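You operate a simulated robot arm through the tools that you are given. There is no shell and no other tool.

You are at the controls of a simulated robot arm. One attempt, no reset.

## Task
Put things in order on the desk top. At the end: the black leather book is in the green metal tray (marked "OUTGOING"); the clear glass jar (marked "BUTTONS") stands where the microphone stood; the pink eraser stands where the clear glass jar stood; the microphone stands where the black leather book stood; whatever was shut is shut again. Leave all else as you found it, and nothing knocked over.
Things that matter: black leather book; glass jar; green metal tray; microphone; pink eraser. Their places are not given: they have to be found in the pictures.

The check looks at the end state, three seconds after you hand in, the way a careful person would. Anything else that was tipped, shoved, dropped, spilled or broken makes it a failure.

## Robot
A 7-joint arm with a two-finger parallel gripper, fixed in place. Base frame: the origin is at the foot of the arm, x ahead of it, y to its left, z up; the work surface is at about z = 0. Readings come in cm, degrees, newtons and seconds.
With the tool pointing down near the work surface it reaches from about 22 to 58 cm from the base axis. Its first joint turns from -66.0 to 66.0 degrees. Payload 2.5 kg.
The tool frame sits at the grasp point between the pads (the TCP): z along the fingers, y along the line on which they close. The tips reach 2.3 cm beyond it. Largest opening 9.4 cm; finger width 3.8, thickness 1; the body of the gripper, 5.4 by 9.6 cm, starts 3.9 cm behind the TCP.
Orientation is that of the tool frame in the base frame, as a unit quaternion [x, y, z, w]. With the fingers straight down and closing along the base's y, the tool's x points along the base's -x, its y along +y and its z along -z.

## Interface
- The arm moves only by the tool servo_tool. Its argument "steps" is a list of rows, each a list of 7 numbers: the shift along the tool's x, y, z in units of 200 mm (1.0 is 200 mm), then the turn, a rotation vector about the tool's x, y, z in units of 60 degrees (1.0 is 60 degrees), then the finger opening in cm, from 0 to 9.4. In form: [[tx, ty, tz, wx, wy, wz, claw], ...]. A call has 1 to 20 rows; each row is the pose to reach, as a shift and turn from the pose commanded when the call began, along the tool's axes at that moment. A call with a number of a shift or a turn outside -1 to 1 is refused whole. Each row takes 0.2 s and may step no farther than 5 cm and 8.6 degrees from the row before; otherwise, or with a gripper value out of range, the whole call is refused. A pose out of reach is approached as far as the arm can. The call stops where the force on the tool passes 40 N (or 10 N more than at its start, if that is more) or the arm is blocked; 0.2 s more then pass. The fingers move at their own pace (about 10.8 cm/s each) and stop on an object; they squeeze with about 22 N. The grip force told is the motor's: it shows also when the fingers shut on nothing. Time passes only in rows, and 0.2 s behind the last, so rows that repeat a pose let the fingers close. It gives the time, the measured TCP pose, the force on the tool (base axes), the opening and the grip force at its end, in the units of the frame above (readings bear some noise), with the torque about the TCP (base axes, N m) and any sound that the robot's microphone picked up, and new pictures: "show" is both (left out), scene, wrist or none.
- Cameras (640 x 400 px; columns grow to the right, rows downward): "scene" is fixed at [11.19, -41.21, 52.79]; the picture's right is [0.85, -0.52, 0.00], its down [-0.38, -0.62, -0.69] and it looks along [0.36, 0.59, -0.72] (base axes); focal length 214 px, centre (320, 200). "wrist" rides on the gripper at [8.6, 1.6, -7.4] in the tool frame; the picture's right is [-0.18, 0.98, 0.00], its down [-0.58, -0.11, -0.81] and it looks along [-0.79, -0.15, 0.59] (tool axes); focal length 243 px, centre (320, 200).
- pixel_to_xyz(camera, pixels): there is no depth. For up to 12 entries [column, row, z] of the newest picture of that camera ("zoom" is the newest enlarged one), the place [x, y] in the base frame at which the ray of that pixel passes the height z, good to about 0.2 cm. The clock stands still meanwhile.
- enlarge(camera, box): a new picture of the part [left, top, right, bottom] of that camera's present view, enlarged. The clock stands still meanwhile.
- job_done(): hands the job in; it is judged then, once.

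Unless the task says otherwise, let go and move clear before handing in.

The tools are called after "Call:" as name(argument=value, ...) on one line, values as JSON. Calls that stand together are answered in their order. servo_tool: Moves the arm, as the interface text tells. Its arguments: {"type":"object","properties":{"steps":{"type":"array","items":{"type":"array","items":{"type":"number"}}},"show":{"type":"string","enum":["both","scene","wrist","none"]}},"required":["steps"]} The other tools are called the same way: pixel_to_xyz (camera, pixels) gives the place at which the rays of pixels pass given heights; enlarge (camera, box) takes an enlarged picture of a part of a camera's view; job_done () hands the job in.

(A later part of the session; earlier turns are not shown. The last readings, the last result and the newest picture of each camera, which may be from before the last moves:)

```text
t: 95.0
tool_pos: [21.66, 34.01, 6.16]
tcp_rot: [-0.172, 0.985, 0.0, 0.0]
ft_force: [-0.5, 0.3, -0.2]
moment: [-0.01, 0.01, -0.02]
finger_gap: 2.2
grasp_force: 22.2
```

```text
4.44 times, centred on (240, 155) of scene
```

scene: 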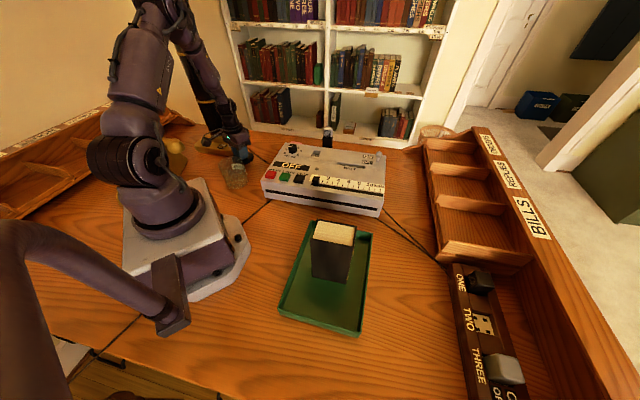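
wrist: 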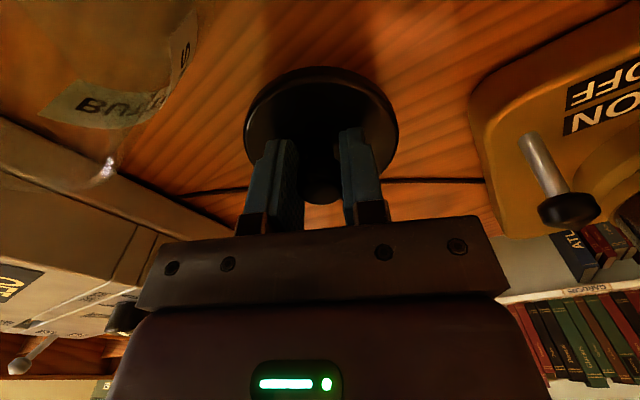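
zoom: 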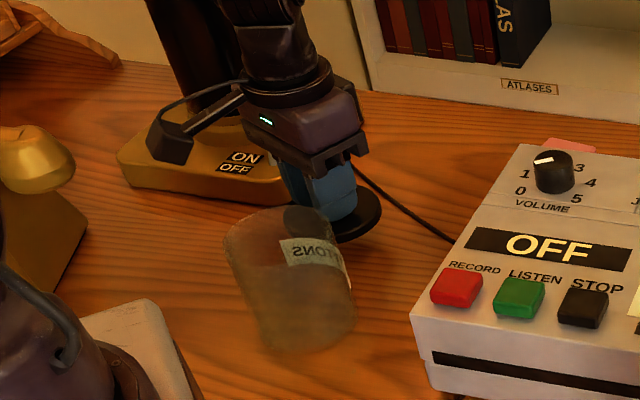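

The camera is clear of the jar, and the lid hangs about 2 cm above the desk. I'll lower slowly to touch.

Call:
servo_tool(steps=[[0, 0, 0.03, 0, 0, 0, 0], [0, 0, 0.06, 0, 0, 0, 0], [0, 0, 0.08, 0, 0, 0, 0], [0, 0, 0.09, 0, 0, 0, 0], [0, 0, 0.09, 0, 0, 0, 0]], show="scene")

Call:
enlarge(camera="scene", box=[220, 130, 290, 190])

```text
t: 96.2
tool_pos: [21.5, 34.02, 4.33]
tcp_rot: [-0.173, 0.985, 0.0, 0.0]
ft_force: [0.3, 0.0, 0.1]
moment: [-0.02, 0.0, 0.0]
finger_gap: 2.2
grasp_force: 22.4
```

scene: 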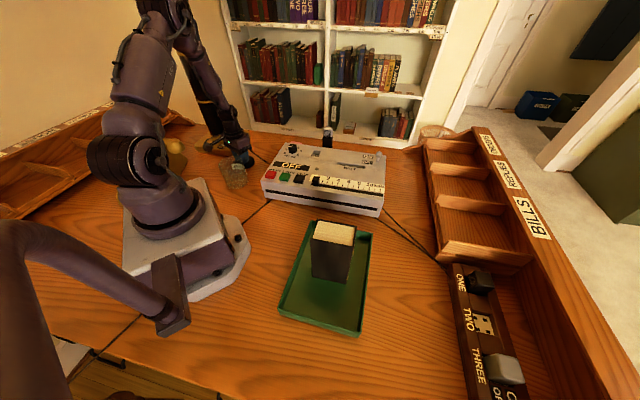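

```text
6.67 times, centred on (255, 160) of scene
```

zoom: 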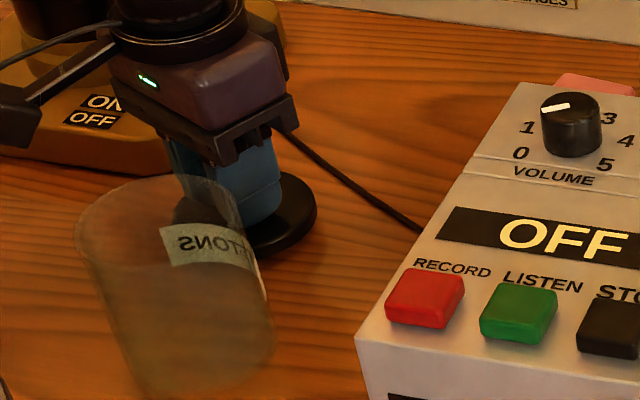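

Call:
servo_tool(steps=[[0, 0, 0.005, 0, 0, 0, 0], [0, 0, 0.01, 0, 0, 0, 0], [0, 0, 0.014, 0, 0, 0, 0], [0, 0, 0.014, 0, 0, 0, 0]], show="none")

```text
t: 97.2
tool_pos: [21.58, 34.04, 3.95]
tcp_rot: [-0.172, 0.985, 0.0, -0.001]
ft_force: [0.5, 0.6, -0.4]
moment: [-0.03, 0.0, 0.02]
finger_gap: 2.21
grasp_force: 22.0
```

Call:
servo_tool(steps=[[0, 0, 0.005, 0, 0, 0, 0], [0, 0, 0.01, 0, 0, 0, 0], [0, 0, 0.01, 0, 0, 0, 0]], show="none")

```text
t: 98.0
tool_pos: [21.51, 34.0, 3.73]
tcp_rot: [-0.172, 0.985, 0.0, -0.001]
ft_force: [-0.5, -0.1, -0.6]
moment: [0.04, 0.04, -0.02]
finger_gap: 2.21
grasp_force: 22.3
```

Call:
servo_tool(steps=[[0, 0, 0.005, 0, 0, 0, 0], [0, 0, 0.01, 0, 0, 0, 0], [0, 0, 0.01, 0, 0, 0, 0]], show="none")

```text
t: 98.8
tool_pos: [21.41, 34.02, 3.6]
tcp_rot: [-0.172, 0.985, 0.0, -0.001]
ft_force: [0.5, 0.2, -0.3]
moment: [0.02, -0.01, -0.01]
finger_gap: 2.21
grasp_force: 22.4
```

Call:
servo_tool(steps=[[0, 0, 0.005, 0, 0, 0, 0], [0, 0, 0.01, 0, 0, 0, 0], [0, 0, 0.01, 0, 0, 0, 0]], show="both")

Call:
enlarge(camera="scene", box=[220, 130, 290, 190])

```text
t: 99.6
tool_pos: [21.5, 34.04, 3.45]
tcp_rot: [-0.172, 0.985, -0.001, 0.0]
ft_force: [0.5, 0.1, -0.3]
moment: [0.03, 0.03, 0.01]
finger_gap: 2.23
grasp_force: 21.9
```

scene: 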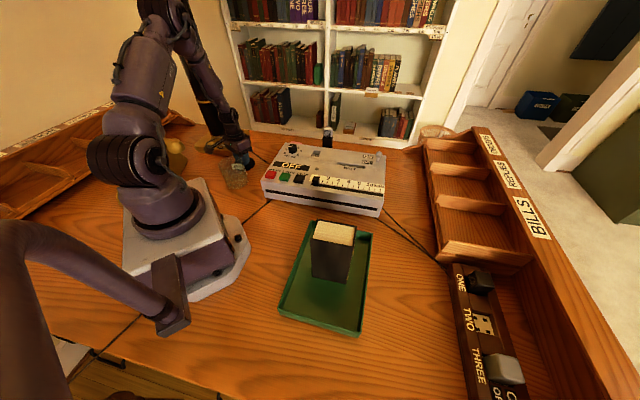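
wrist: 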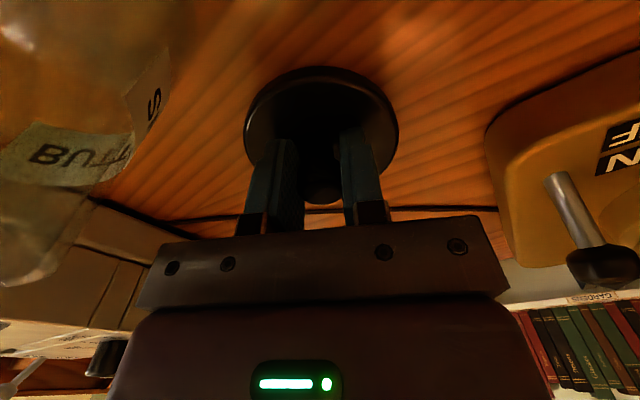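

```text
6.67 times, centred on (255, 160) of scene
```

zoom: 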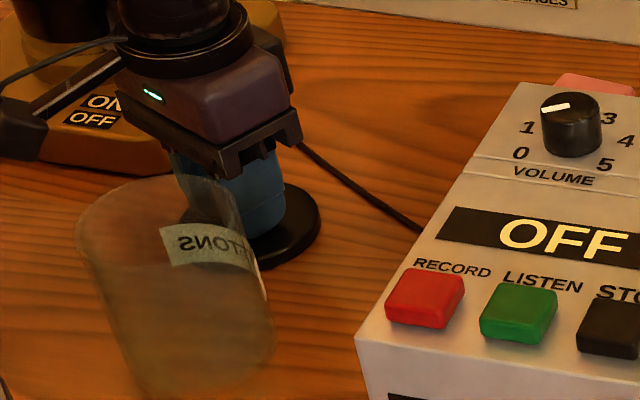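

Call:
servo_tool(steps=[[0, 0, 0.004, 0, 0, 0, 0], [0, 0, 0.008, 0, 0, 0, 0], [0, 0, 0.008, 0, 0, 0, 0]], show="none")

```text
t: 100.4
tool_pos: [21.46, 34.04, 3.24]
tcp_rot: [-0.172, 0.985, 0.0, 0.0]
ft_force: [0.0, -0.3, 1.2]
moment: [-0.05, -0.03, -0.03]
finger_gap: 2.22
grasp_force: 22.1
```

Call:
servo_tool(steps=[[0, 0, 0.002, 0, 0, 0, 0], [0, 0, 0.003, 0, 0, 0, 0], [0, 0, 0.003, 0, 0, 0, 0]], show="none")

```text
t: 101.2
tool_pos: [21.68, 34.1, 3.22]
tcp_rot: [-0.172, 0.985, 0.0, 0.001]
ft_force: [-2.2, -4.3, 15.3]
moment: [-0.1, 0.12, -0.03]
finger_gap: 2.2
grasp_force: 22.0
```

The lid has touched down (contact at TCP z≈3.2, so the lid seats at about z=9.0 on the jar). I'll ease off, release and rise.

Call:
servo_tool(steps=[[0, 0, -0.004, 0, 0, 0, 0], [0, 0, -0.004, 0, 0, 0, 1], [0, 0, -0.004, 0, 0, 0, 2.4], [0, 0, -0.004, 0, 0, 0, 3], [0, 0, -0.004, 0, 0, 0, 4], [0, 0, -0.004, 0, 0, 0, 5], [0, 0, -0.004, 0, 0, 0, 5], [0, 0, -0.05, 0, 0, 0, 5], [0, 0, -0.12, 0, 0, 0, 5], [0, 0, -0.22, 0, 0, 0, 5], [0, 0, -0.34, 0, 0, 0, 5], [0, 0, -0.48, 0, 0, 0, 5], [0, 0, -0.62, 0, 0, 0, 5], [0, 0, -0.7, 0, 0, 0, 5], [0, 0, -0.7, 0, 0, 0, 5]])

Call:
enlarge(camera="scene", box=[200, 110, 300, 200])

Call:
enlarge(camera="wrist", box=[150, 0, 450, 160])

```text
t: 104.4
tool_pos: [21.53, 33.86, 17.19]
tcp_rot: [-0.172, 0.985, 0.0, 0.0]
ft_force: [0.7, -0.1, 0.4]
moment: [-0.01, 0.02, 0.0]
finger_gap: 5.01
grasp_force: 0.1
```

scene: 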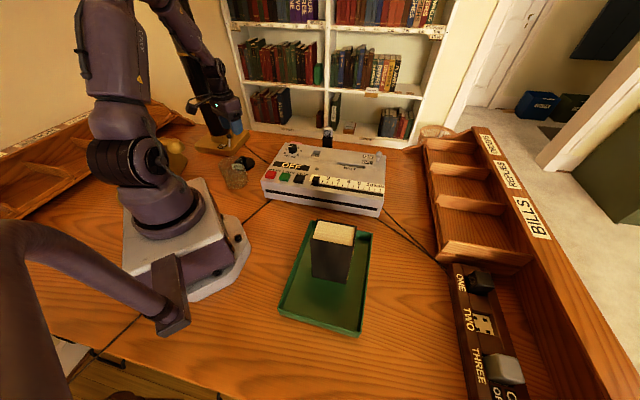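
wrist: 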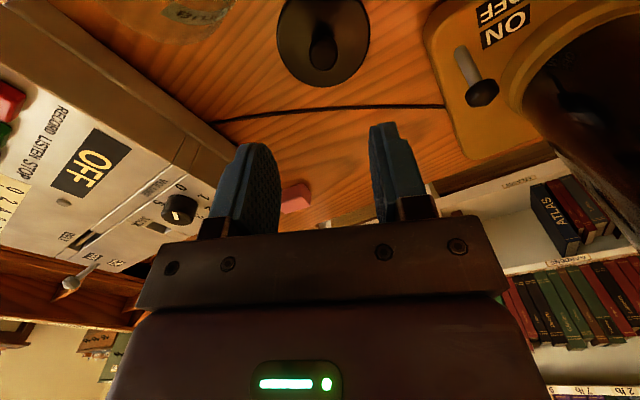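

```text
4.44 times, centred on (250, 155) of scene
```

zoom: 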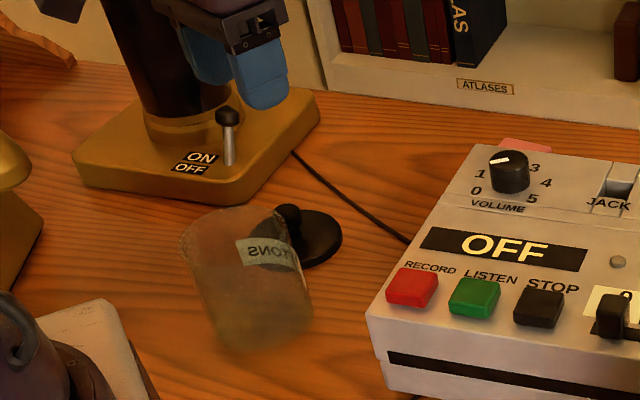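

```text
2.13 times, centred on (300, 80) of wrist
```

zoom: 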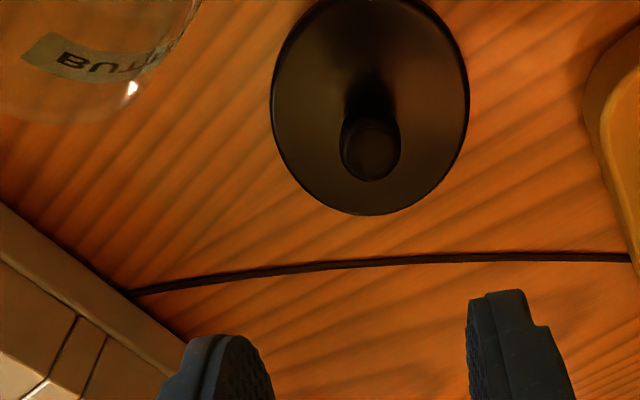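

The lid lies flat and stable on the desk. Now for the open jar: I'll move above it with the hand turned back to 56°.

Call:
servo_tool(steps=[[0.04, -0.03, 0, 0, 0, -0.08, 6], [0.1, -0.08, 0, 0, 0, -0.17, 9.4], [0.17, -0.14, 0, 0, 0, -0.27, 9.4], [0.24, -0.2, 0, 0, 0, -0.37, 9.4], [0.31, -0.26, 0, 0, 0, -0.47, 9.4], [0.37, -0.31, 0, 0, 0, -0.55, 9.4], [0.408, -0.345, 0, 0, 0, -0.603, 9.4], [0.408, -0.345, 0, 0, 0, -0.603, 9.4]])

Call:
enlarge(camera="wrist", box=[220, 0, 420, 160])

```text
t: 106.2
tool_pos: [16.18, 24.73, 17.09]
tcp_rot: [-0.47, 0.883, 0.0, -0.001]
ft_force: [0.0, 0.3, -0.5]
moment: [0.01, -0.01, 0.0]
finger_gap: 9.41
grasp_force: 0.1
```

scene: 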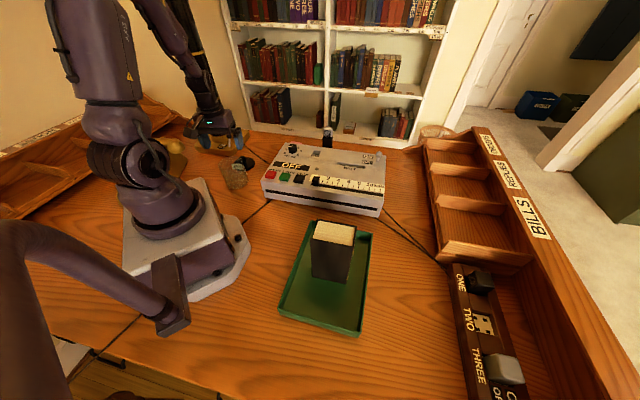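
wrist: 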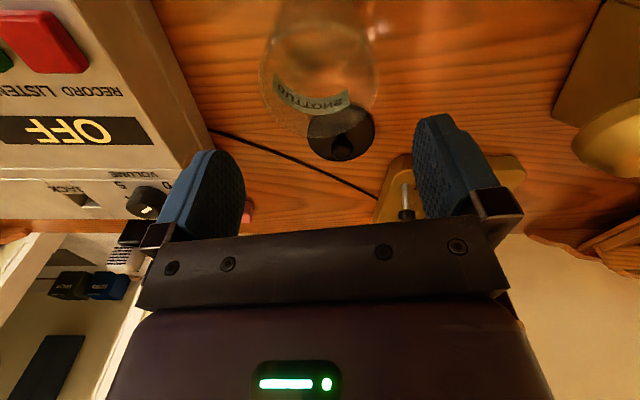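

```text
2.50 times, centred on (320, 80) of wrist
```

zoom: 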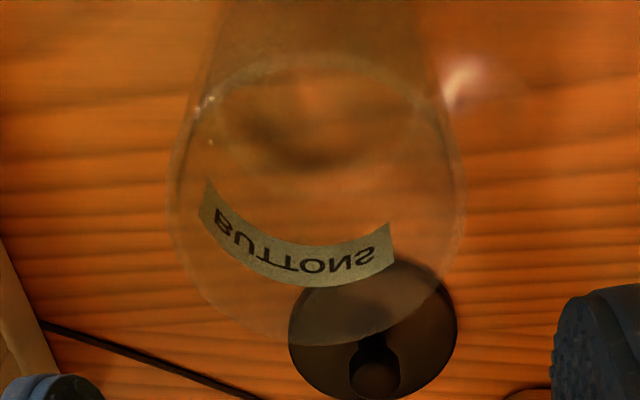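

The jar's open rim shows at zoom (168–465, 55–345). I'll measure its centre at z≈9.

Call:
pixel_to_xyz(camera="wrist", pixels=[[259.2, 78, 9], [378, 78, 9], [316, 138, 9], [318, 22, 9]])

Call:
pixel_to_xyz(camera="scene", pixels=[[218.6, 165, 9], [242, 163, 9], [230, 157, 9]])

```text
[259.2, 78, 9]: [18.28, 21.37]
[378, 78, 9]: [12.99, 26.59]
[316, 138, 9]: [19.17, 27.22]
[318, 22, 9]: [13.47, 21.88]
```

```text
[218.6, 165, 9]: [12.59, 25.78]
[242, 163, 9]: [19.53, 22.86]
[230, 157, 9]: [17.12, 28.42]
```

Rim centre about (16.2, 24.5), diameter about 7.5, well aligned. I'll descend around the jar to z=5.7.

Call:
servo_tool(steps=[[0, 0, 0.06, 0, 0, 0, 9.4], [0, 0, 0.14, 0, 0, 0, 9.4], [0, 0, 0.22, 0, 0, 0, 9.4], [0, 0, 0.29, 0, 0, 0, 9.4], [0, 0, 0.35, 0, 0, 0, 9.4], [0, 0, 0.41, 0, 0, 0, 9.4], [0, 0, 0.47, 0, 0, 0, 9.4], [0, 0, 0.53, 0, 0, 0, 9.4], [0, 0, 0.57, 0, 0, 0, 9.4], [0, 0, 0.57, 0, 0, 0, 9.4]])

Call:
enlarge(camera="scene", box=[180, 110, 300, 200])

```text
t: 108.4
tool_pos: [16.17, 24.82, 5.72]
tcp_rot: [-0.469, 0.883, 0.0, 0.001]
ft_force: [-0.2, 0.3, 0.3]
moment: [-0.01, -0.01, 0.0]
finger_gap: 9.39
grasp_force: 0.0
```

scene: 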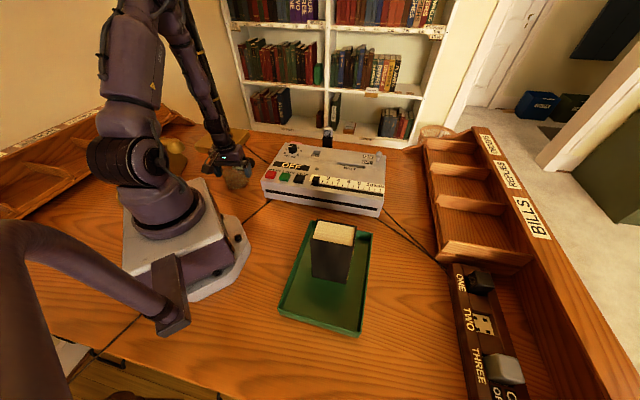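
wrist: 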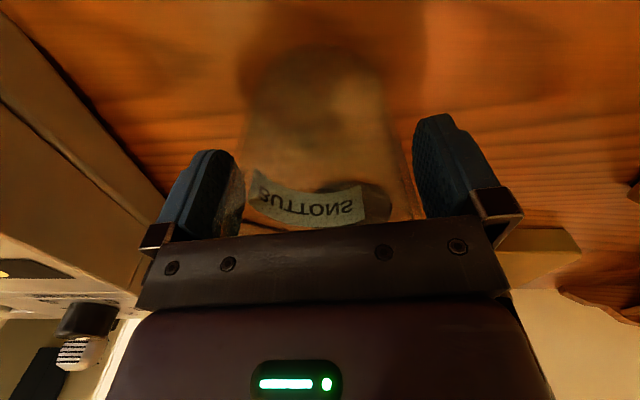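

```text
4.44 times, centred on (240, 155) of scene
```

zoom: 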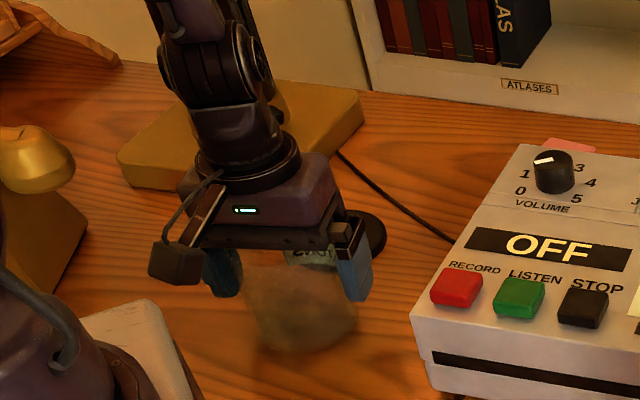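

The jar is between the pads with no contact. I'll close gently on the glass.

Call:
servo_tool(steps=[[0, 0, 0, 0, 0, 0, 8.8], [0, 0, 0, 0, 0, 0, 8.3], [0, 0, 0, 0, 0, 0, 8.0], [0, 0, 0, 0, 0, 0, 7.7], [0, 0, 0, 0, 0, 0, 7.4], [0, 0, 0, 0, 0, 0, 7.1], [0, 0, 0, 0, 0, 0, 6.8], [0, 0, 0, 0, 0, 0, 6.4], [0, 0, 0, 0, 0, 0, 6.0], [0, 0, 0, 0, 0, 0, 6.0]])

```text
t: 110.6
tool_pos: [16.22, 24.72, 5.82]
tcp_rot: [-0.469, 0.883, 0.0, 0.0]
ft_force: [0.3, -1.7, 3.5]
moment: [0.16, -0.25, -0.07]
finger_gap: 7.38
grasp_force: 21.6
```

scene: 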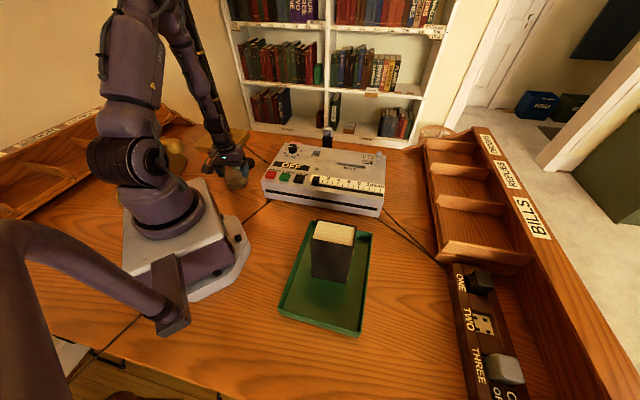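
wrist: 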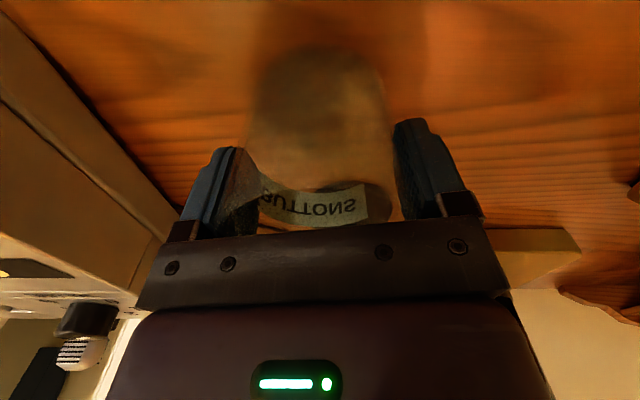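

Gripped at 7.38 cm, no bad sounds. I'll lift very slowly and check the weight.

Call:
servo_tool(steps=[[0, 0, -0.008, 0, 0, 0, 6], [0, 0, -0.016, 0, 0, 0, 6], [0, 0, -0.026, 0, 0, 0, 6], [0, 0, -0.038, 0, 0, 0, 6], [0, 0, -0.05, 0, 0, 0, 6], [0, 0, -0.05, 0, 0, 0, 6]])

Call:
enlarge(camera="scene", box=[180, 110, 300, 200])

```text
t: 112.0
tool_pos: [16.2, 24.77, 6.76]
tcp_rot: [-0.47, 0.883, 0.0, 0.0]
ft_force: [0.4, -0.2, -6.3]
moment: [-0.02, -0.03, 0.01]
finger_gap: 7.4
grasp_force: 21.8
```

scene: 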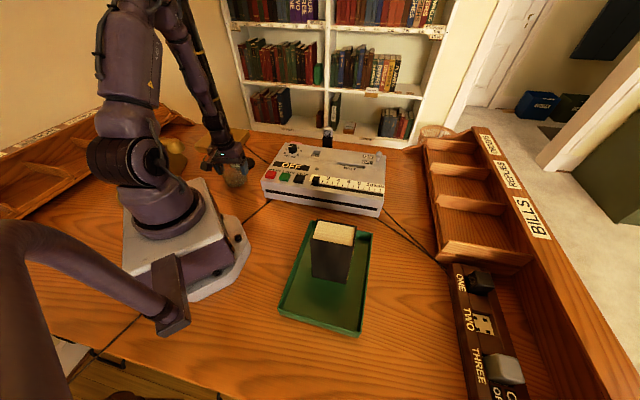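
wrist: 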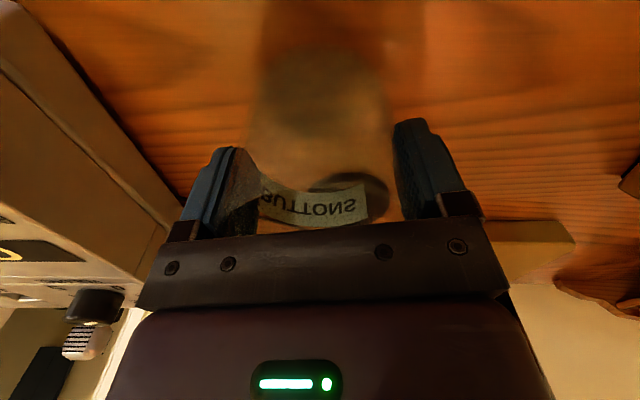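

```text
4.44 times, centred on (240, 155) of scene
```

zoom: 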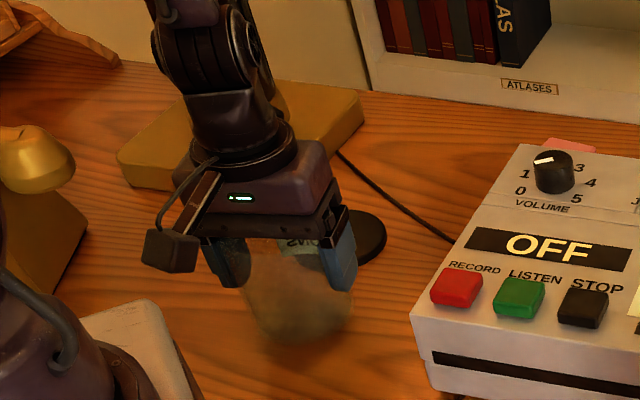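

The jar is lifted at 6.3 N and level. I'll raise it further to clear the parked lid.

Call:
servo_tool(steps=[[0, 0, -0.01, 0, 0, 0, 6], [0, 0, -0.03, 0, 0, 0, 6], [0, 0, -0.06, 0, 0, 0, 6], [0, 0, -0.1, 0, 0, 0, 6], [0, 0, -0.14, 0, 0, 0, 6], [0, 0, -0.18, 0, 0, 0, 6], [0, 0, -0.22, 0, 0, 0, 6], [0, 0, -0.26, 0, 0, 0, 6], [0, 0, -0.29, 0, 0, 0, 6], [0, 0, -0.31, 0, 0, 0, 6], [0, 0, -0.31, 0, 0, 0, 6]])

```text
t: 114.4
tool_pos: [16.22, 24.8, 13.06]
tcp_rot: [-0.469, 0.883, -0.001, -0.001]
ft_force: [-0.2, -1.1, -5.9]
moment: [0.02, 0.0, 0.0]
finger_gap: 7.4
grasp_force: 22.3
```

scene: 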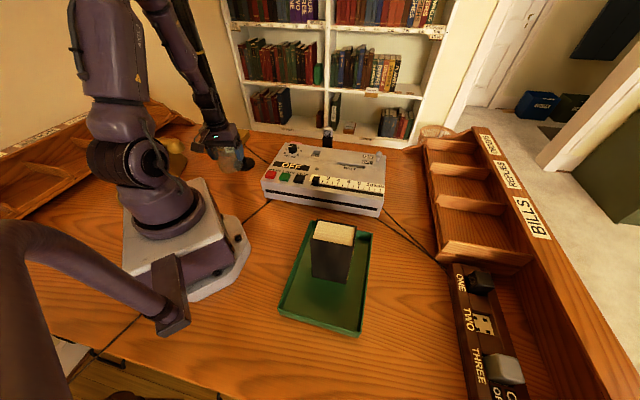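
wrist: 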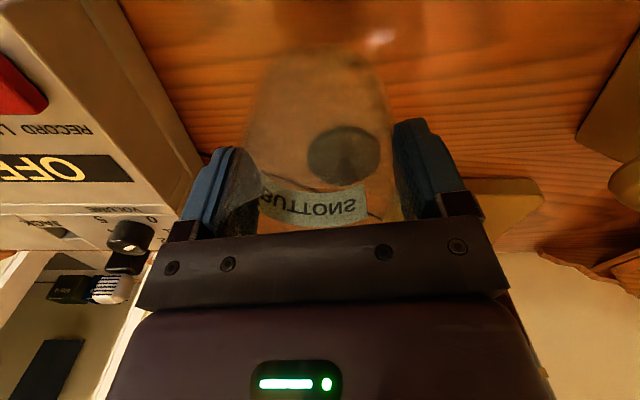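

Steady. I'll carry it slowly over the first half of the way to the mic's old spot.

Call:
servo_tool(steps=[[-0.013, -0.003, 0, 0, 0, 0, 6], [-0.045, -0.012, 0, 0, 0, 0, 6], [-0.083, -0.022, 0, 0, 0, 0, 6], [-0.135, -0.036, 0, 0, 0, 0, 6], [-0.186, -0.05, 0, 0, 0, 0, 6], [-0.237, -0.064, 0, 0, 0, 0, 6], [-0.289, -0.078, 0, 0, 0, 0, 6], [-0.34, -0.091, 0, 0, 0, 0, 6], [-0.391, -0.105, 0, 0, 0, 0, 6], [-0.443, -0.119, 0, 0, 0, 0, 6], [-0.494, -0.133, 0, 0, 0, 0, 6], [-0.545, -0.147, 0, 0, 0, 0, 6], [-0.59, -0.159, 0, 0, 0, 0, 6], [-0.622, -0.167, 0, 0, 0, 0, 6], [-0.6415, -0.1725, 0, 0, 0, 0, 6]])

```text
t: 117.6
tool_pos: [26.27, 33.43, 13.06]
tcp_rot: [-0.469, 0.883, 0.001, 0.001]
ft_force: [1.0, -0.7, -5.8]
moment: [0.02, 0.01, -0.01]
finger_gap: 7.37
grasp_force: 21.4
```

scene: 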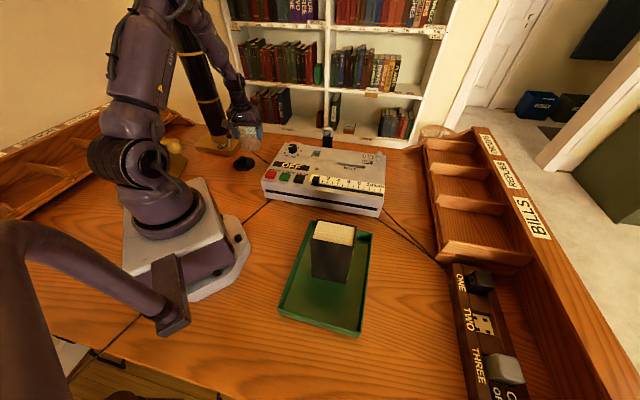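
wrist: 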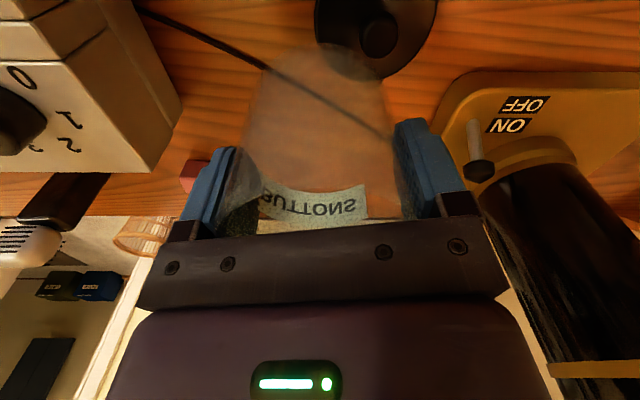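

Stable, half way. Before the second half I'll check where the lamp column stands relative to the hand's path.

Call:
pixel_to_xyz(camera="wrist", pixels=[[495, 165, 3], [580, 150, 3], [538, 160, 3], [478, 165, 7], [470, 130, 3], [455, 80, 2.5], [430, 115, 2.5]])

Call:
pixel_to_xyz(camera="scene", pixels=[[219, 141, 3], [210, 138, 3], [229, 139, 3], [196, 90, 25], [205, 105, 20]])

```text
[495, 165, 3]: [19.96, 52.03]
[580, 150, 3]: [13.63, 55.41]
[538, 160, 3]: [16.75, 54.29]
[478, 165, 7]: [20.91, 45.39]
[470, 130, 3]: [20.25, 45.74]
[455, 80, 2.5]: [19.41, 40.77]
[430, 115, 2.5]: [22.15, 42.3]
```

```text
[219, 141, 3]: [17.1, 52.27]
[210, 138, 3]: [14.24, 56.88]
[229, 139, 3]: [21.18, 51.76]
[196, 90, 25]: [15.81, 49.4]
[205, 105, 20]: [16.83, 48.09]
```

The column is at about (17,54), far from the path. Second half, to the mic's old spot.

Call:
servo_tool(steps=[[-0.013, -0.003, 0, 0, 0, 0, 6], [-0.045, -0.012, 0, 0, 0, 0, 6], [-0.083, -0.022, 0, 0, 0, 0, 6], [-0.135, -0.036, 0, 0, 0, 0, 6], [-0.186, -0.05, 0, 0, 0, 0, 6], [-0.237, -0.064, 0, 0, 0, 0, 6], [-0.289, -0.078, 0, 0, 0, 0, 6], [-0.34, -0.091, 0, 0, 0, 0, 6], [-0.391, -0.105, 0, 0, 0, 0, 6], [-0.443, -0.119, 0, 0, 0, 0, 6], [-0.494, -0.133, 0, 0, 0, 0, 6], [-0.545, -0.147, 0, 0, 0, 0, 6], [-0.59, -0.159, 0, 0, 0, 0, 6], [-0.622, -0.167, 0, 0, 0, 0, 6], [-0.6415, -0.1725, 0, 0, 0, 0, 6], [-0.6415, -0.1725, 0, 0, 0, 0, 6]])

Call:
enlarge(camera="scene", box=[210, 80, 330, 180])

```text
t: 121.0
tool_pos: [36.39, 42.1, 12.84]
tcp_rot: [-0.469, 0.883, 0.001, 0.0]
ft_force: [-0.7, 0.8, -6.3]
moment: [-0.05, 0.01, 0.0]
finger_gap: 7.38
grasp_force: 21.5
```

scene: 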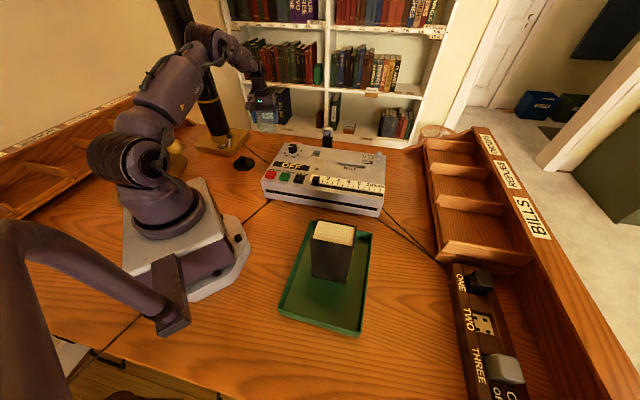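
wrist: 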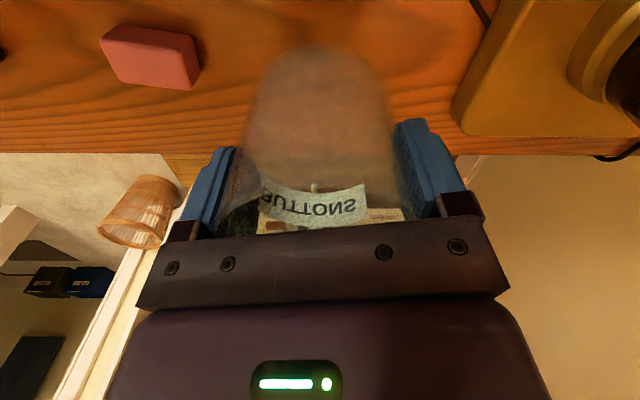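

```text
4.00 times, centred on (270, 130) of scene
```

zoom: 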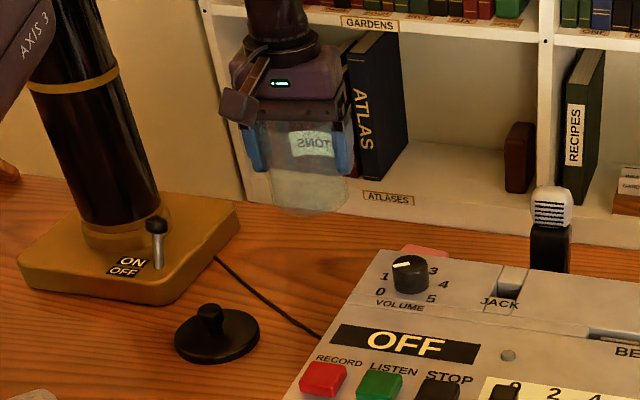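

The jar is above the mic's old spot. I'll lower it to just above the desk.

Call:
servo_tool(steps=[[0, 0, 0.015, 0, 0, 0, 6], [0, 0, 0.045, 0, 0, 0, 6], [0, 0, 0.085, 0, 0, 0, 6], [0, 0, 0.125, 0, 0, 0, 6], [0, 0, 0.165, 0, 0, 0, 6], [0, 0, 0.205, 0, 0, 0, 6], [0, 0, 0.245, 0, 0, 0, 6], [0, 0, 0.28, 0, 0, 0, 6], [0, 0, 0.31, 0, 0, 0, 6], [0, 0, 0.325, 0, 0, 0, 6], [0, 0, 0.325, 0, 0, 0, 6]])

```text
t: 123.4
tool_pos: [36.37, 42.14, 6.42]
tcp_rot: [-0.469, 0.883, 0.0, 0.0]
ft_force: [-0.2, -0.1, -6.3]
moment: [-0.03, 0.02, 0.0]
finger_gap: 7.36
grasp_force: 21.9
```

scene: 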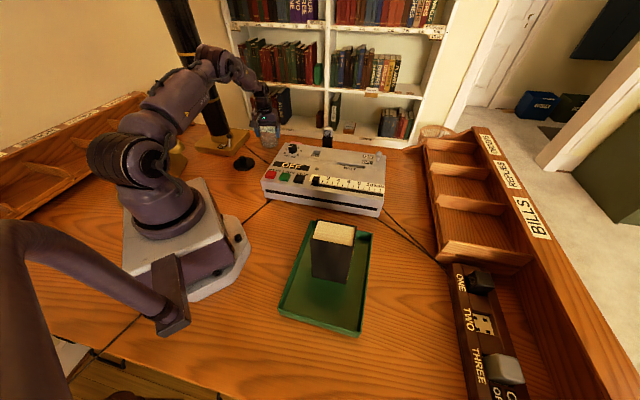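
wrist: 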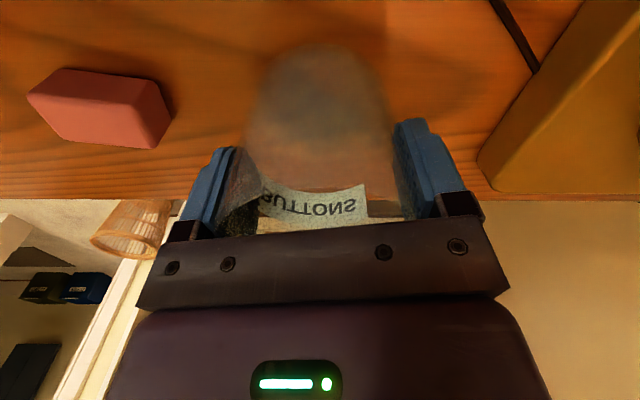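

Call:
servo_tool(steps=[[0, 0, 0.006, 0, 0, 0, 6], [0, 0, 0.012, 0, 0, 0, 6], [0, 0, 0.018, 0, 0, 0, 6], [0, 0, 0.022, 0, 0, 0, 6], [0, 0, 0.022, 0, 0, 0, 6]], show="none")

```text
t: 124.6
tool_pos: [36.27, 42.16, 6.06]
tcp_rot: [-0.469, 0.883, 0.0, 0.0]
ft_force: [-0.1, 0.9, -5.3]
moment: [0.0, 0.02, 0.01]
finger_gap: 7.4
grasp_force: 22.4
```

Call:
servo_tool(steps=[[0, 0, 0.004, 0, 0, 0, 6], [0, 0, 0.008, 0, 0, 0, 6], [0, 0, 0.01, 0, 0, 0, 6], [0, 0, 0.01, 0, 0, 0, 6]], show="none")

```text
t: 125.6
tool_pos: [36.43, 42.22, 5.75]
tcp_rot: [-0.47, 0.883, 0.001, 0.0]
ft_force: [0.1, -0.4, -7.0]
moment: [0.02, 0.01, 0.01]
finger_gap: 7.38
grasp_force: 21.6
```

Call:
servo_tool(steps=[[0, 0, 0.003, 0, 0, 0, 6], [0, 0, 0.005, 0, 0, 0, 6], [0, 0, 0.005, 0, 0, 0, 6]], show="none")

```text
t: 126.4
tool_pos: [36.33, 42.12, 5.73]
tcp_rot: [-0.47, 0.883, 0.0, 0.0]
ft_force: [0.2, -0.1, -6.2]
moment: [-0.02, 0.0, 0.01]
finger_gap: 7.38
grasp_force: 22.2
```

Call:
servo_tool(steps=[[0, 0, 0.003, 0, 0, 0, 6], [0, 0, 0.005, 0, 0, 0, 6], [0, 0, 0.005, 0, 0, 0, 6]], show="none")

```text
t: 127.2
tool_pos: [36.33, 42.17, 5.74]
tcp_rot: [-0.469, 0.883, 0.0, 0.001]
ft_force: [-3.4, -1.6, 3.2]
moment: [-0.07, 0.01, -0.03]
finger_gap: 7.4
grasp_force: 22.0
```

Touched down: force went from -6 to +3 N. I'll release gently.

Call:
servo_tool(steps=[[0, 0, 0, 0, 0, 0, 6], [0, 0, -0.002, 0, 0, 0, 7.0], [0, 0, -0.002, 0, 0, 0, 7.5], [0, 0, -0.002, 0, 0, 0, 7.8], [0, 0, -0.002, 0, 0, 0, 8.2], [0, 0, -0.002, 0, 0, 0, 8.8], [0, 0, -0.002, 0, 0, 0, 9.4], [0, 0, -0.002, 0, 0, 0, 9.4]])

```text
t: 129.0
tool_pos: [36.43, 42.15, 5.87]
tcp_rot: [-0.469, 0.883, 0.001, 0.0]
ft_force: [-0.2, -0.1, -0.2]
moment: [-0.01, 0.0, -0.01]
finger_gap: 9.41
grasp_force: 0.0
```

scene: 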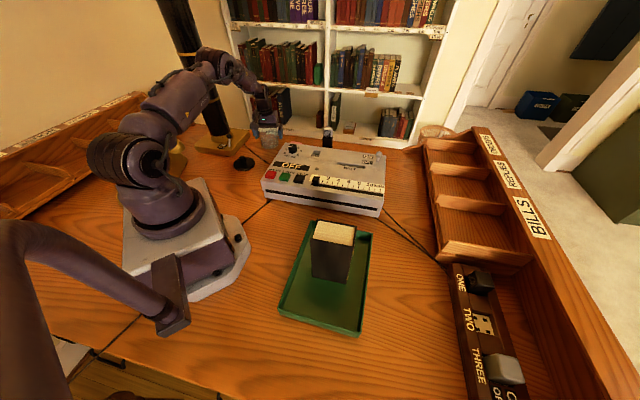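
wrist: 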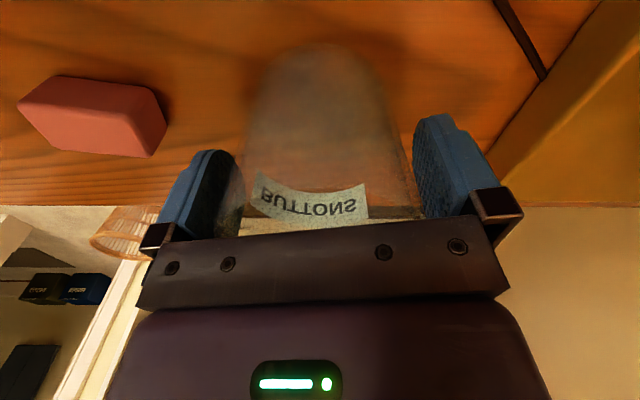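

Released. I'll rise straight up, clear of the rim.

Call:
servo_tool(steps=[[0, 0, -0.03, 0, 0, 0, 9.4], [0, 0, -0.08, 0, 0, 0, 9.4], [0, 0, -0.15, 0, 0, 0, 9.4], [0, 0, -0.24, 0, 0, 0, 9.4], [0, 0, -0.35, 0, 0, 0, 9.4], [0, 0, -0.47, 0, 0, 0, 9.4], [0, 0, -0.58, 0, 0, 0, 9.4], [0, 0, -0.6, 0, 0, 0, 9.4], [0, 0, -0.6, 0, 0, 0, 9.4]])

Call:
enlarge(camera="wrist", box=[220, 0, 420, 160])

Call:
enlarge(camera="scene", box=[210, 100, 310, 180])

```text
t: 131.0
tool_pos: [36.28, 42.27, 17.7]
tcp_rot: [-0.47, 0.883, 0.0, 0.0]
ft_force: [-0.6, -0.9, 0.0]
moment: [0.03, -0.01, -0.02]
finger_gap: 9.39
grasp_force: 0.1
```

scene: 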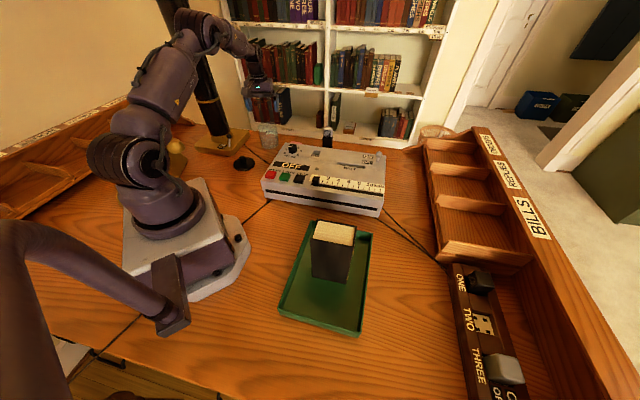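
wrist: 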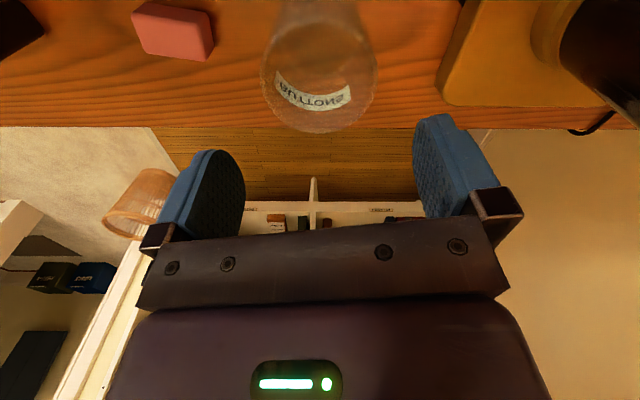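

```text
2.50 times, centred on (320, 80) of wrist
```

zoom: 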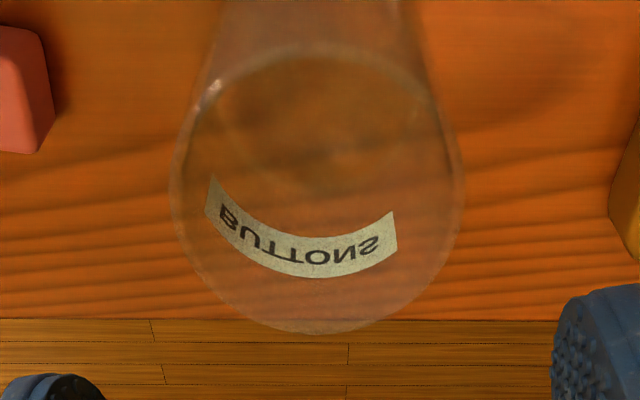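

```text
5.00 times, centred on (260, 140) of scene
```

zoom: 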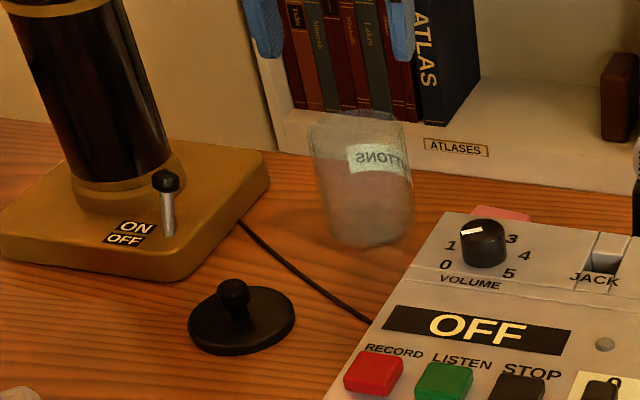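

The jar stands upright at the mic's old spot. I'll measure its rim centre for putting the lid back.

Call:
pixel_to_xyz(camera="wrist", pixels=[[260.8, 76, 9], [377.2, 76, 9], [319.2, 133.6, 9], [319.2, 20, 9]])

Call:
pixel_to_xyz(camera="scene", pixels=[[246, 159.4, 0], [253.5, 163, 0], [236.5, 160.5, 0], [247, 142.5, 3], [258, 172, 0.5]])

```text
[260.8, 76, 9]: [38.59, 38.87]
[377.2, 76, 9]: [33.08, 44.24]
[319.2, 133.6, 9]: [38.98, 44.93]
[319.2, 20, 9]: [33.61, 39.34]
```

```text
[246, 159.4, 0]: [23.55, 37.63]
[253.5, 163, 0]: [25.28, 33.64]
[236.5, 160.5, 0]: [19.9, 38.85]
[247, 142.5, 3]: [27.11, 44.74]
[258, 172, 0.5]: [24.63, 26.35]
```

Rim centre (36.3, 42.13). I'll go back to the parked lid, using the same approach angle as when I set it down, so the knob sits identically in the grip.

Call:
servo_tool(steps=[[0.05, 0.026, 0, 0, 0, 0.04, 9.4], [0.15, 0.077, 0, 0, 0, 0.12, 9.4], [0.27, 0.138, 0, 0, 0, 0.22, 8], [0.39, 0.199, 0, 0, 0, 0.32, 6], [0.51, 0.26, 0, 0, 0, 0.42, 5], [0.62, 0.316, 0, 0, 0, 0.51, 5], [0.71, 0.362, 0, 0, 0, 0.58, 5], [0.7499, 0.3826, 0, 0, 0, 0.603, 5], [0.7499, 0.3826, 0, 0, 0, 0.603, 5], [0.7499, 0.3826, 0, 0, 0, 0.603, 5]])

Call:
enlarge(camera="wrist", box=[200, 0, 440, 160])

```text
t: 133.2
tool_pos: [21.63, 33.92, 17.55]
tcp_rot: [-0.171, 0.985, 0.001, 0.0]
ft_force: [0.6, -0.2, 0.5]
moment: [0.02, -0.03, 0.0]
finger_gap: 5.0
grasp_force: 0.0
```

scene: 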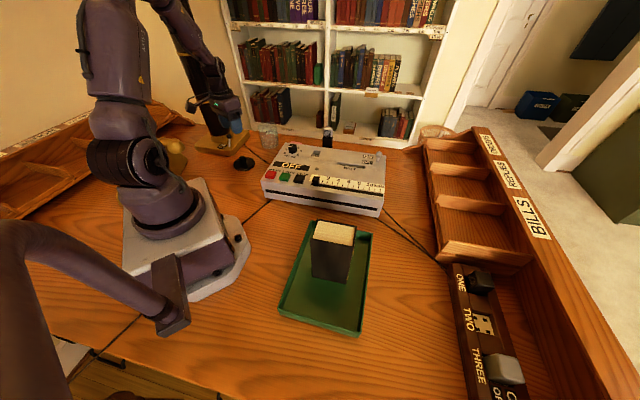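
wrist: 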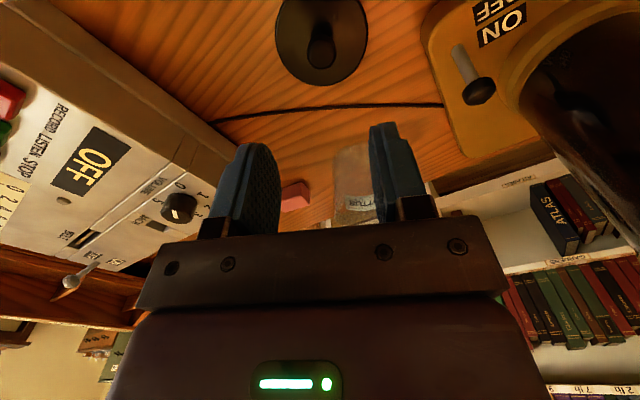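

```text
2.50 times, centred on (320, 80) of wrist
```

zoom: 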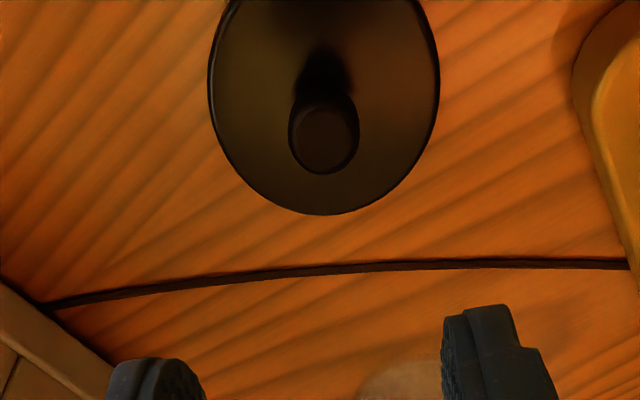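

The lid sits where I left it, with the knob under the gripper. I'll descend and grip the knob again.

Call:
servo_tool(steps=[[0, 0, 0.06, 0, 0, 0, 5], [0, 0, 0.15, 0, 0, 0, 5], [0, 0, 0.25, 0, 0, 0, 5], [0, 0, 0.35, 0, 0, 0, 5], [0, 0, 0.45, 0, 0, 0, 5], [0, 0, 0.54, 0, 0, 0, 5], [0, 0, 0.61, 0, 0, 0, 5], [0, 0, 0.66, 0, 0, 0, 5], [0, 0, 0.7, 0, 0, 0, 5], [0, 0, 0.717, 0, 0, 0, 5], [0, 0, 0.717, 0, 0, 0, 5]])

```text
t: 135.6
tool_pos: [21.62, 34.14, 3.29]
tcp_rot: [-0.172, 0.985, 0.0, 0.0]
ft_force: [-0.8, -0.7, 0.0]
moment: [-0.02, 0.01, 0.01]
finger_gap: 5.0
grasp_force: 0.0
```

scene: 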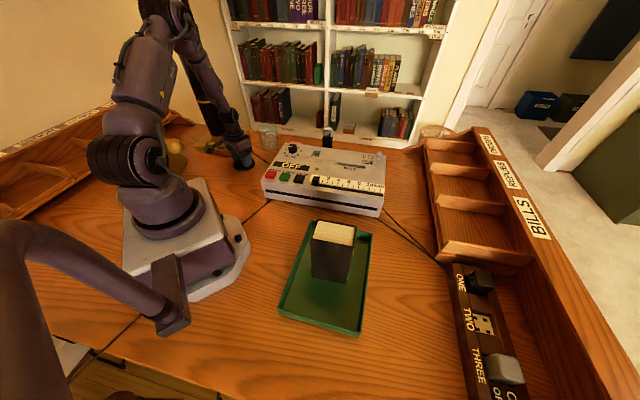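
wrist: 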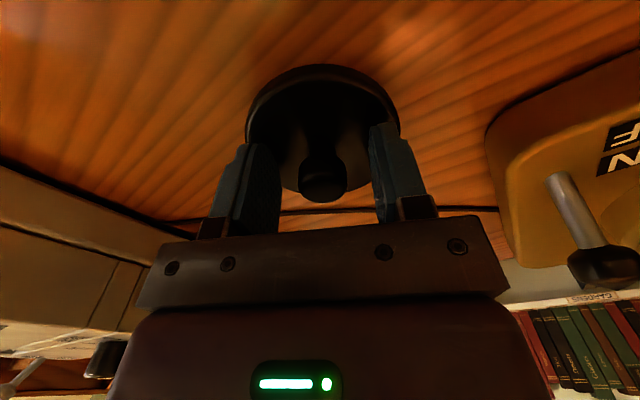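

The knob is between the pads again. I'll close and lift it about 10 cm.

Call:
servo_tool(steps=[[0, 0, 0, 0, 0, 0, 4], [0, 0, 0, 0, 0, 0, 3.2], [0, 0, 0, 0, 0, 0, 2.6], [0, 0, 0, 0, 0, 0, 2.2], [0, 0, 0, 0, 0, 0, 1], [0, 0, 0, 0, 0, 0, 0], [0, 0, 0, 0, 0, 0, 0], [0, 0, -0.02, 0, 0, 0, 0], [0, 0, -0.06, 0, 0, 0, 0], [0, 0, -0.12, 0, 0, 0, 0], [0, 0, -0.19, 0, 0, 0, 0], [0, 0, -0.27, 0, 0, 0, 0], [0, 0, -0.35, 0, 0, 0, 0], [0, 0, -0.43, 0, 0, 0, 0], [0, 0, -0.51, 0, 0, 0, 0], [0, 0, -0.58, 0, 0, 0, 0], [0, 0, -0.62, 0, 0, 0, 0], [0, 0, -0.62, 0, 0, 0, 0]])

```text
t: 139.4
tool_pos: [21.64, 33.99, 15.75]
tcp_rot: [-0.171, 0.985, 0.0, 0.0]
ft_force: [-0.2, -0.4, 0.2]
moment: [0.0, 0.01, 0.02]
finger_gap: 2.22
grasp_force: 21.7
```

scene: 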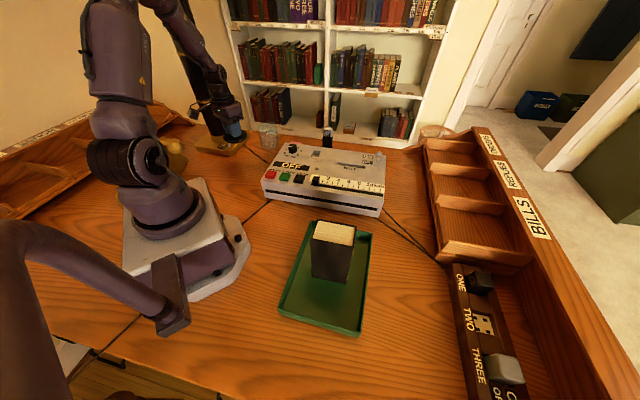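
wrist: 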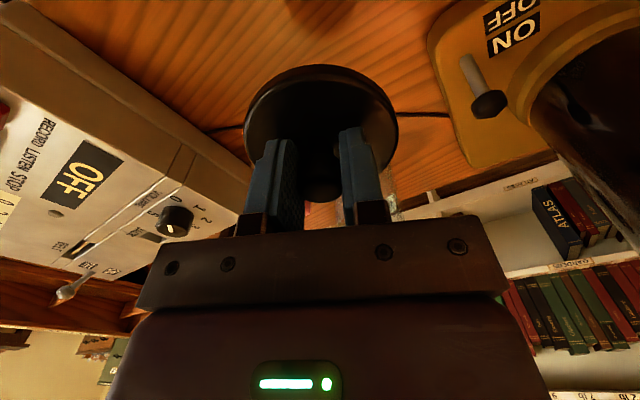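

The lid is held. I'll carry it over the jar, turning the hand back to the original 55.8° as I go.

Call:
servo_tool(steps=[[-0.017, 0.003, 0, 0, 0, -0.012, 0], [-0.05, 0.008, 0, 0, 0, -0.036, 0], [-0.091, 0.014, 0, 0, 0, -0.066, 0], [-0.141, 0.021, 0, 0, 0, -0.102, 0], [-0.191, 0.029, 0, 0, 0, -0.138, 0], [-0.241, 0.037, 0, 0, 0, -0.174, 0], [-0.291, 0.044, 0, 0, 0, -0.21, 0], [-0.34, 0.052, 0, 0, 0, -0.246, 0], [-0.39, 0.059, 0, 0, 0, -0.282, 0], [-0.44, 0.067, 0, 0, 0, -0.318, 0], [-0.49, 0.075, 0, 0, 0, -0.354, 0], [-0.54, 0.082, 0, 0, 0, -0.39, 0], [-0.59, 0.09, 0, 0, 0, -0.426, 0], [-0.639, 0.097, 0, 0, 0, -0.462, 0], [-0.689, 0.105, 0, 0, 0, -0.498, 0], [-0.739, 0.112, 0, 0, 0, -0.534, 0], [-0.789, 0.12, 0, 0, 0, -0.57, 0], [-0.8303, 0.1263, 0, 0, 0, -0.6, 0], [-0.8303, 0.1263, 0, 0, 0, -0.6, 0]])

Call:
enlarge(camera="scene", box=[220, 90, 310, 170])

Call:
enlarge(camera="wrist", box=[200, 0, 440, 220])

```text
t: 143.4
tool_pos: [36.39, 42.17, 15.66]
tcp_rot: [-0.469, 0.883, 0.0, 0.0]
ft_force: [0.0, 0.0, -0.2]
moment: [-0.02, 0.01, 0.03]
finger_gap: 2.19
grasp_force: 21.9
```

scene: 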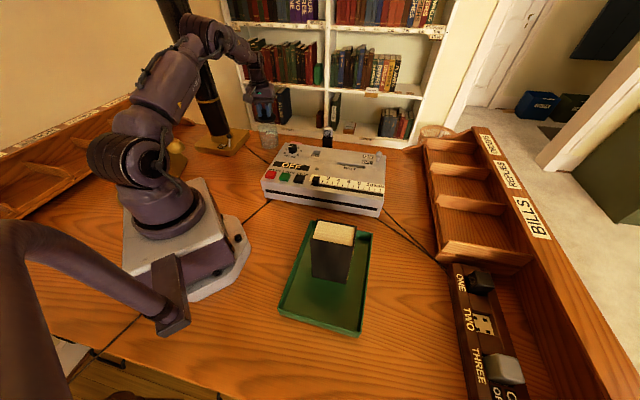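
wrist: 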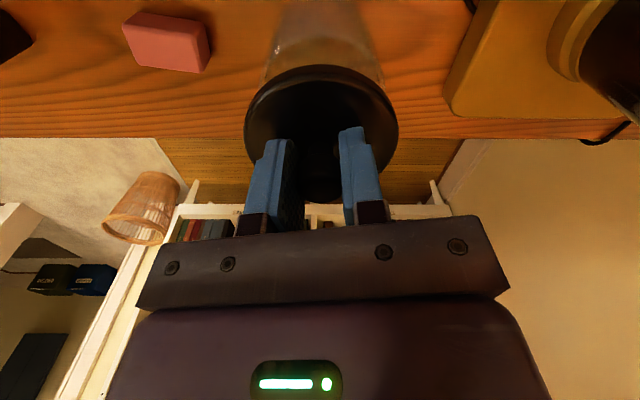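

```text
5.00 times, centred on (265, 130) of scene
```

zoom: 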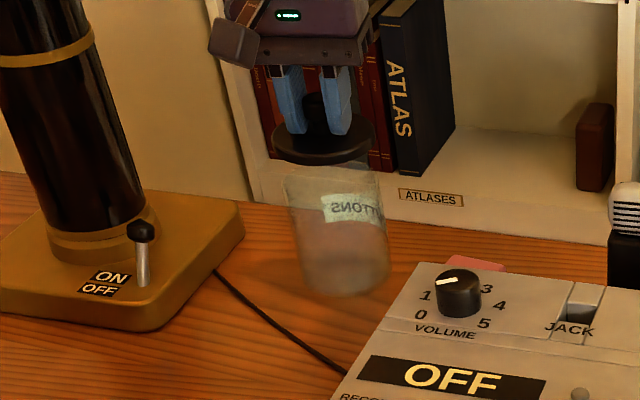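

```text
1.82 times, centred on (320, 110) of wrist
```

zoom: 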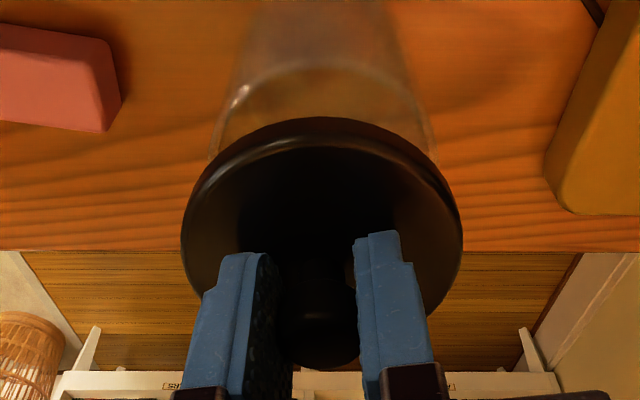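

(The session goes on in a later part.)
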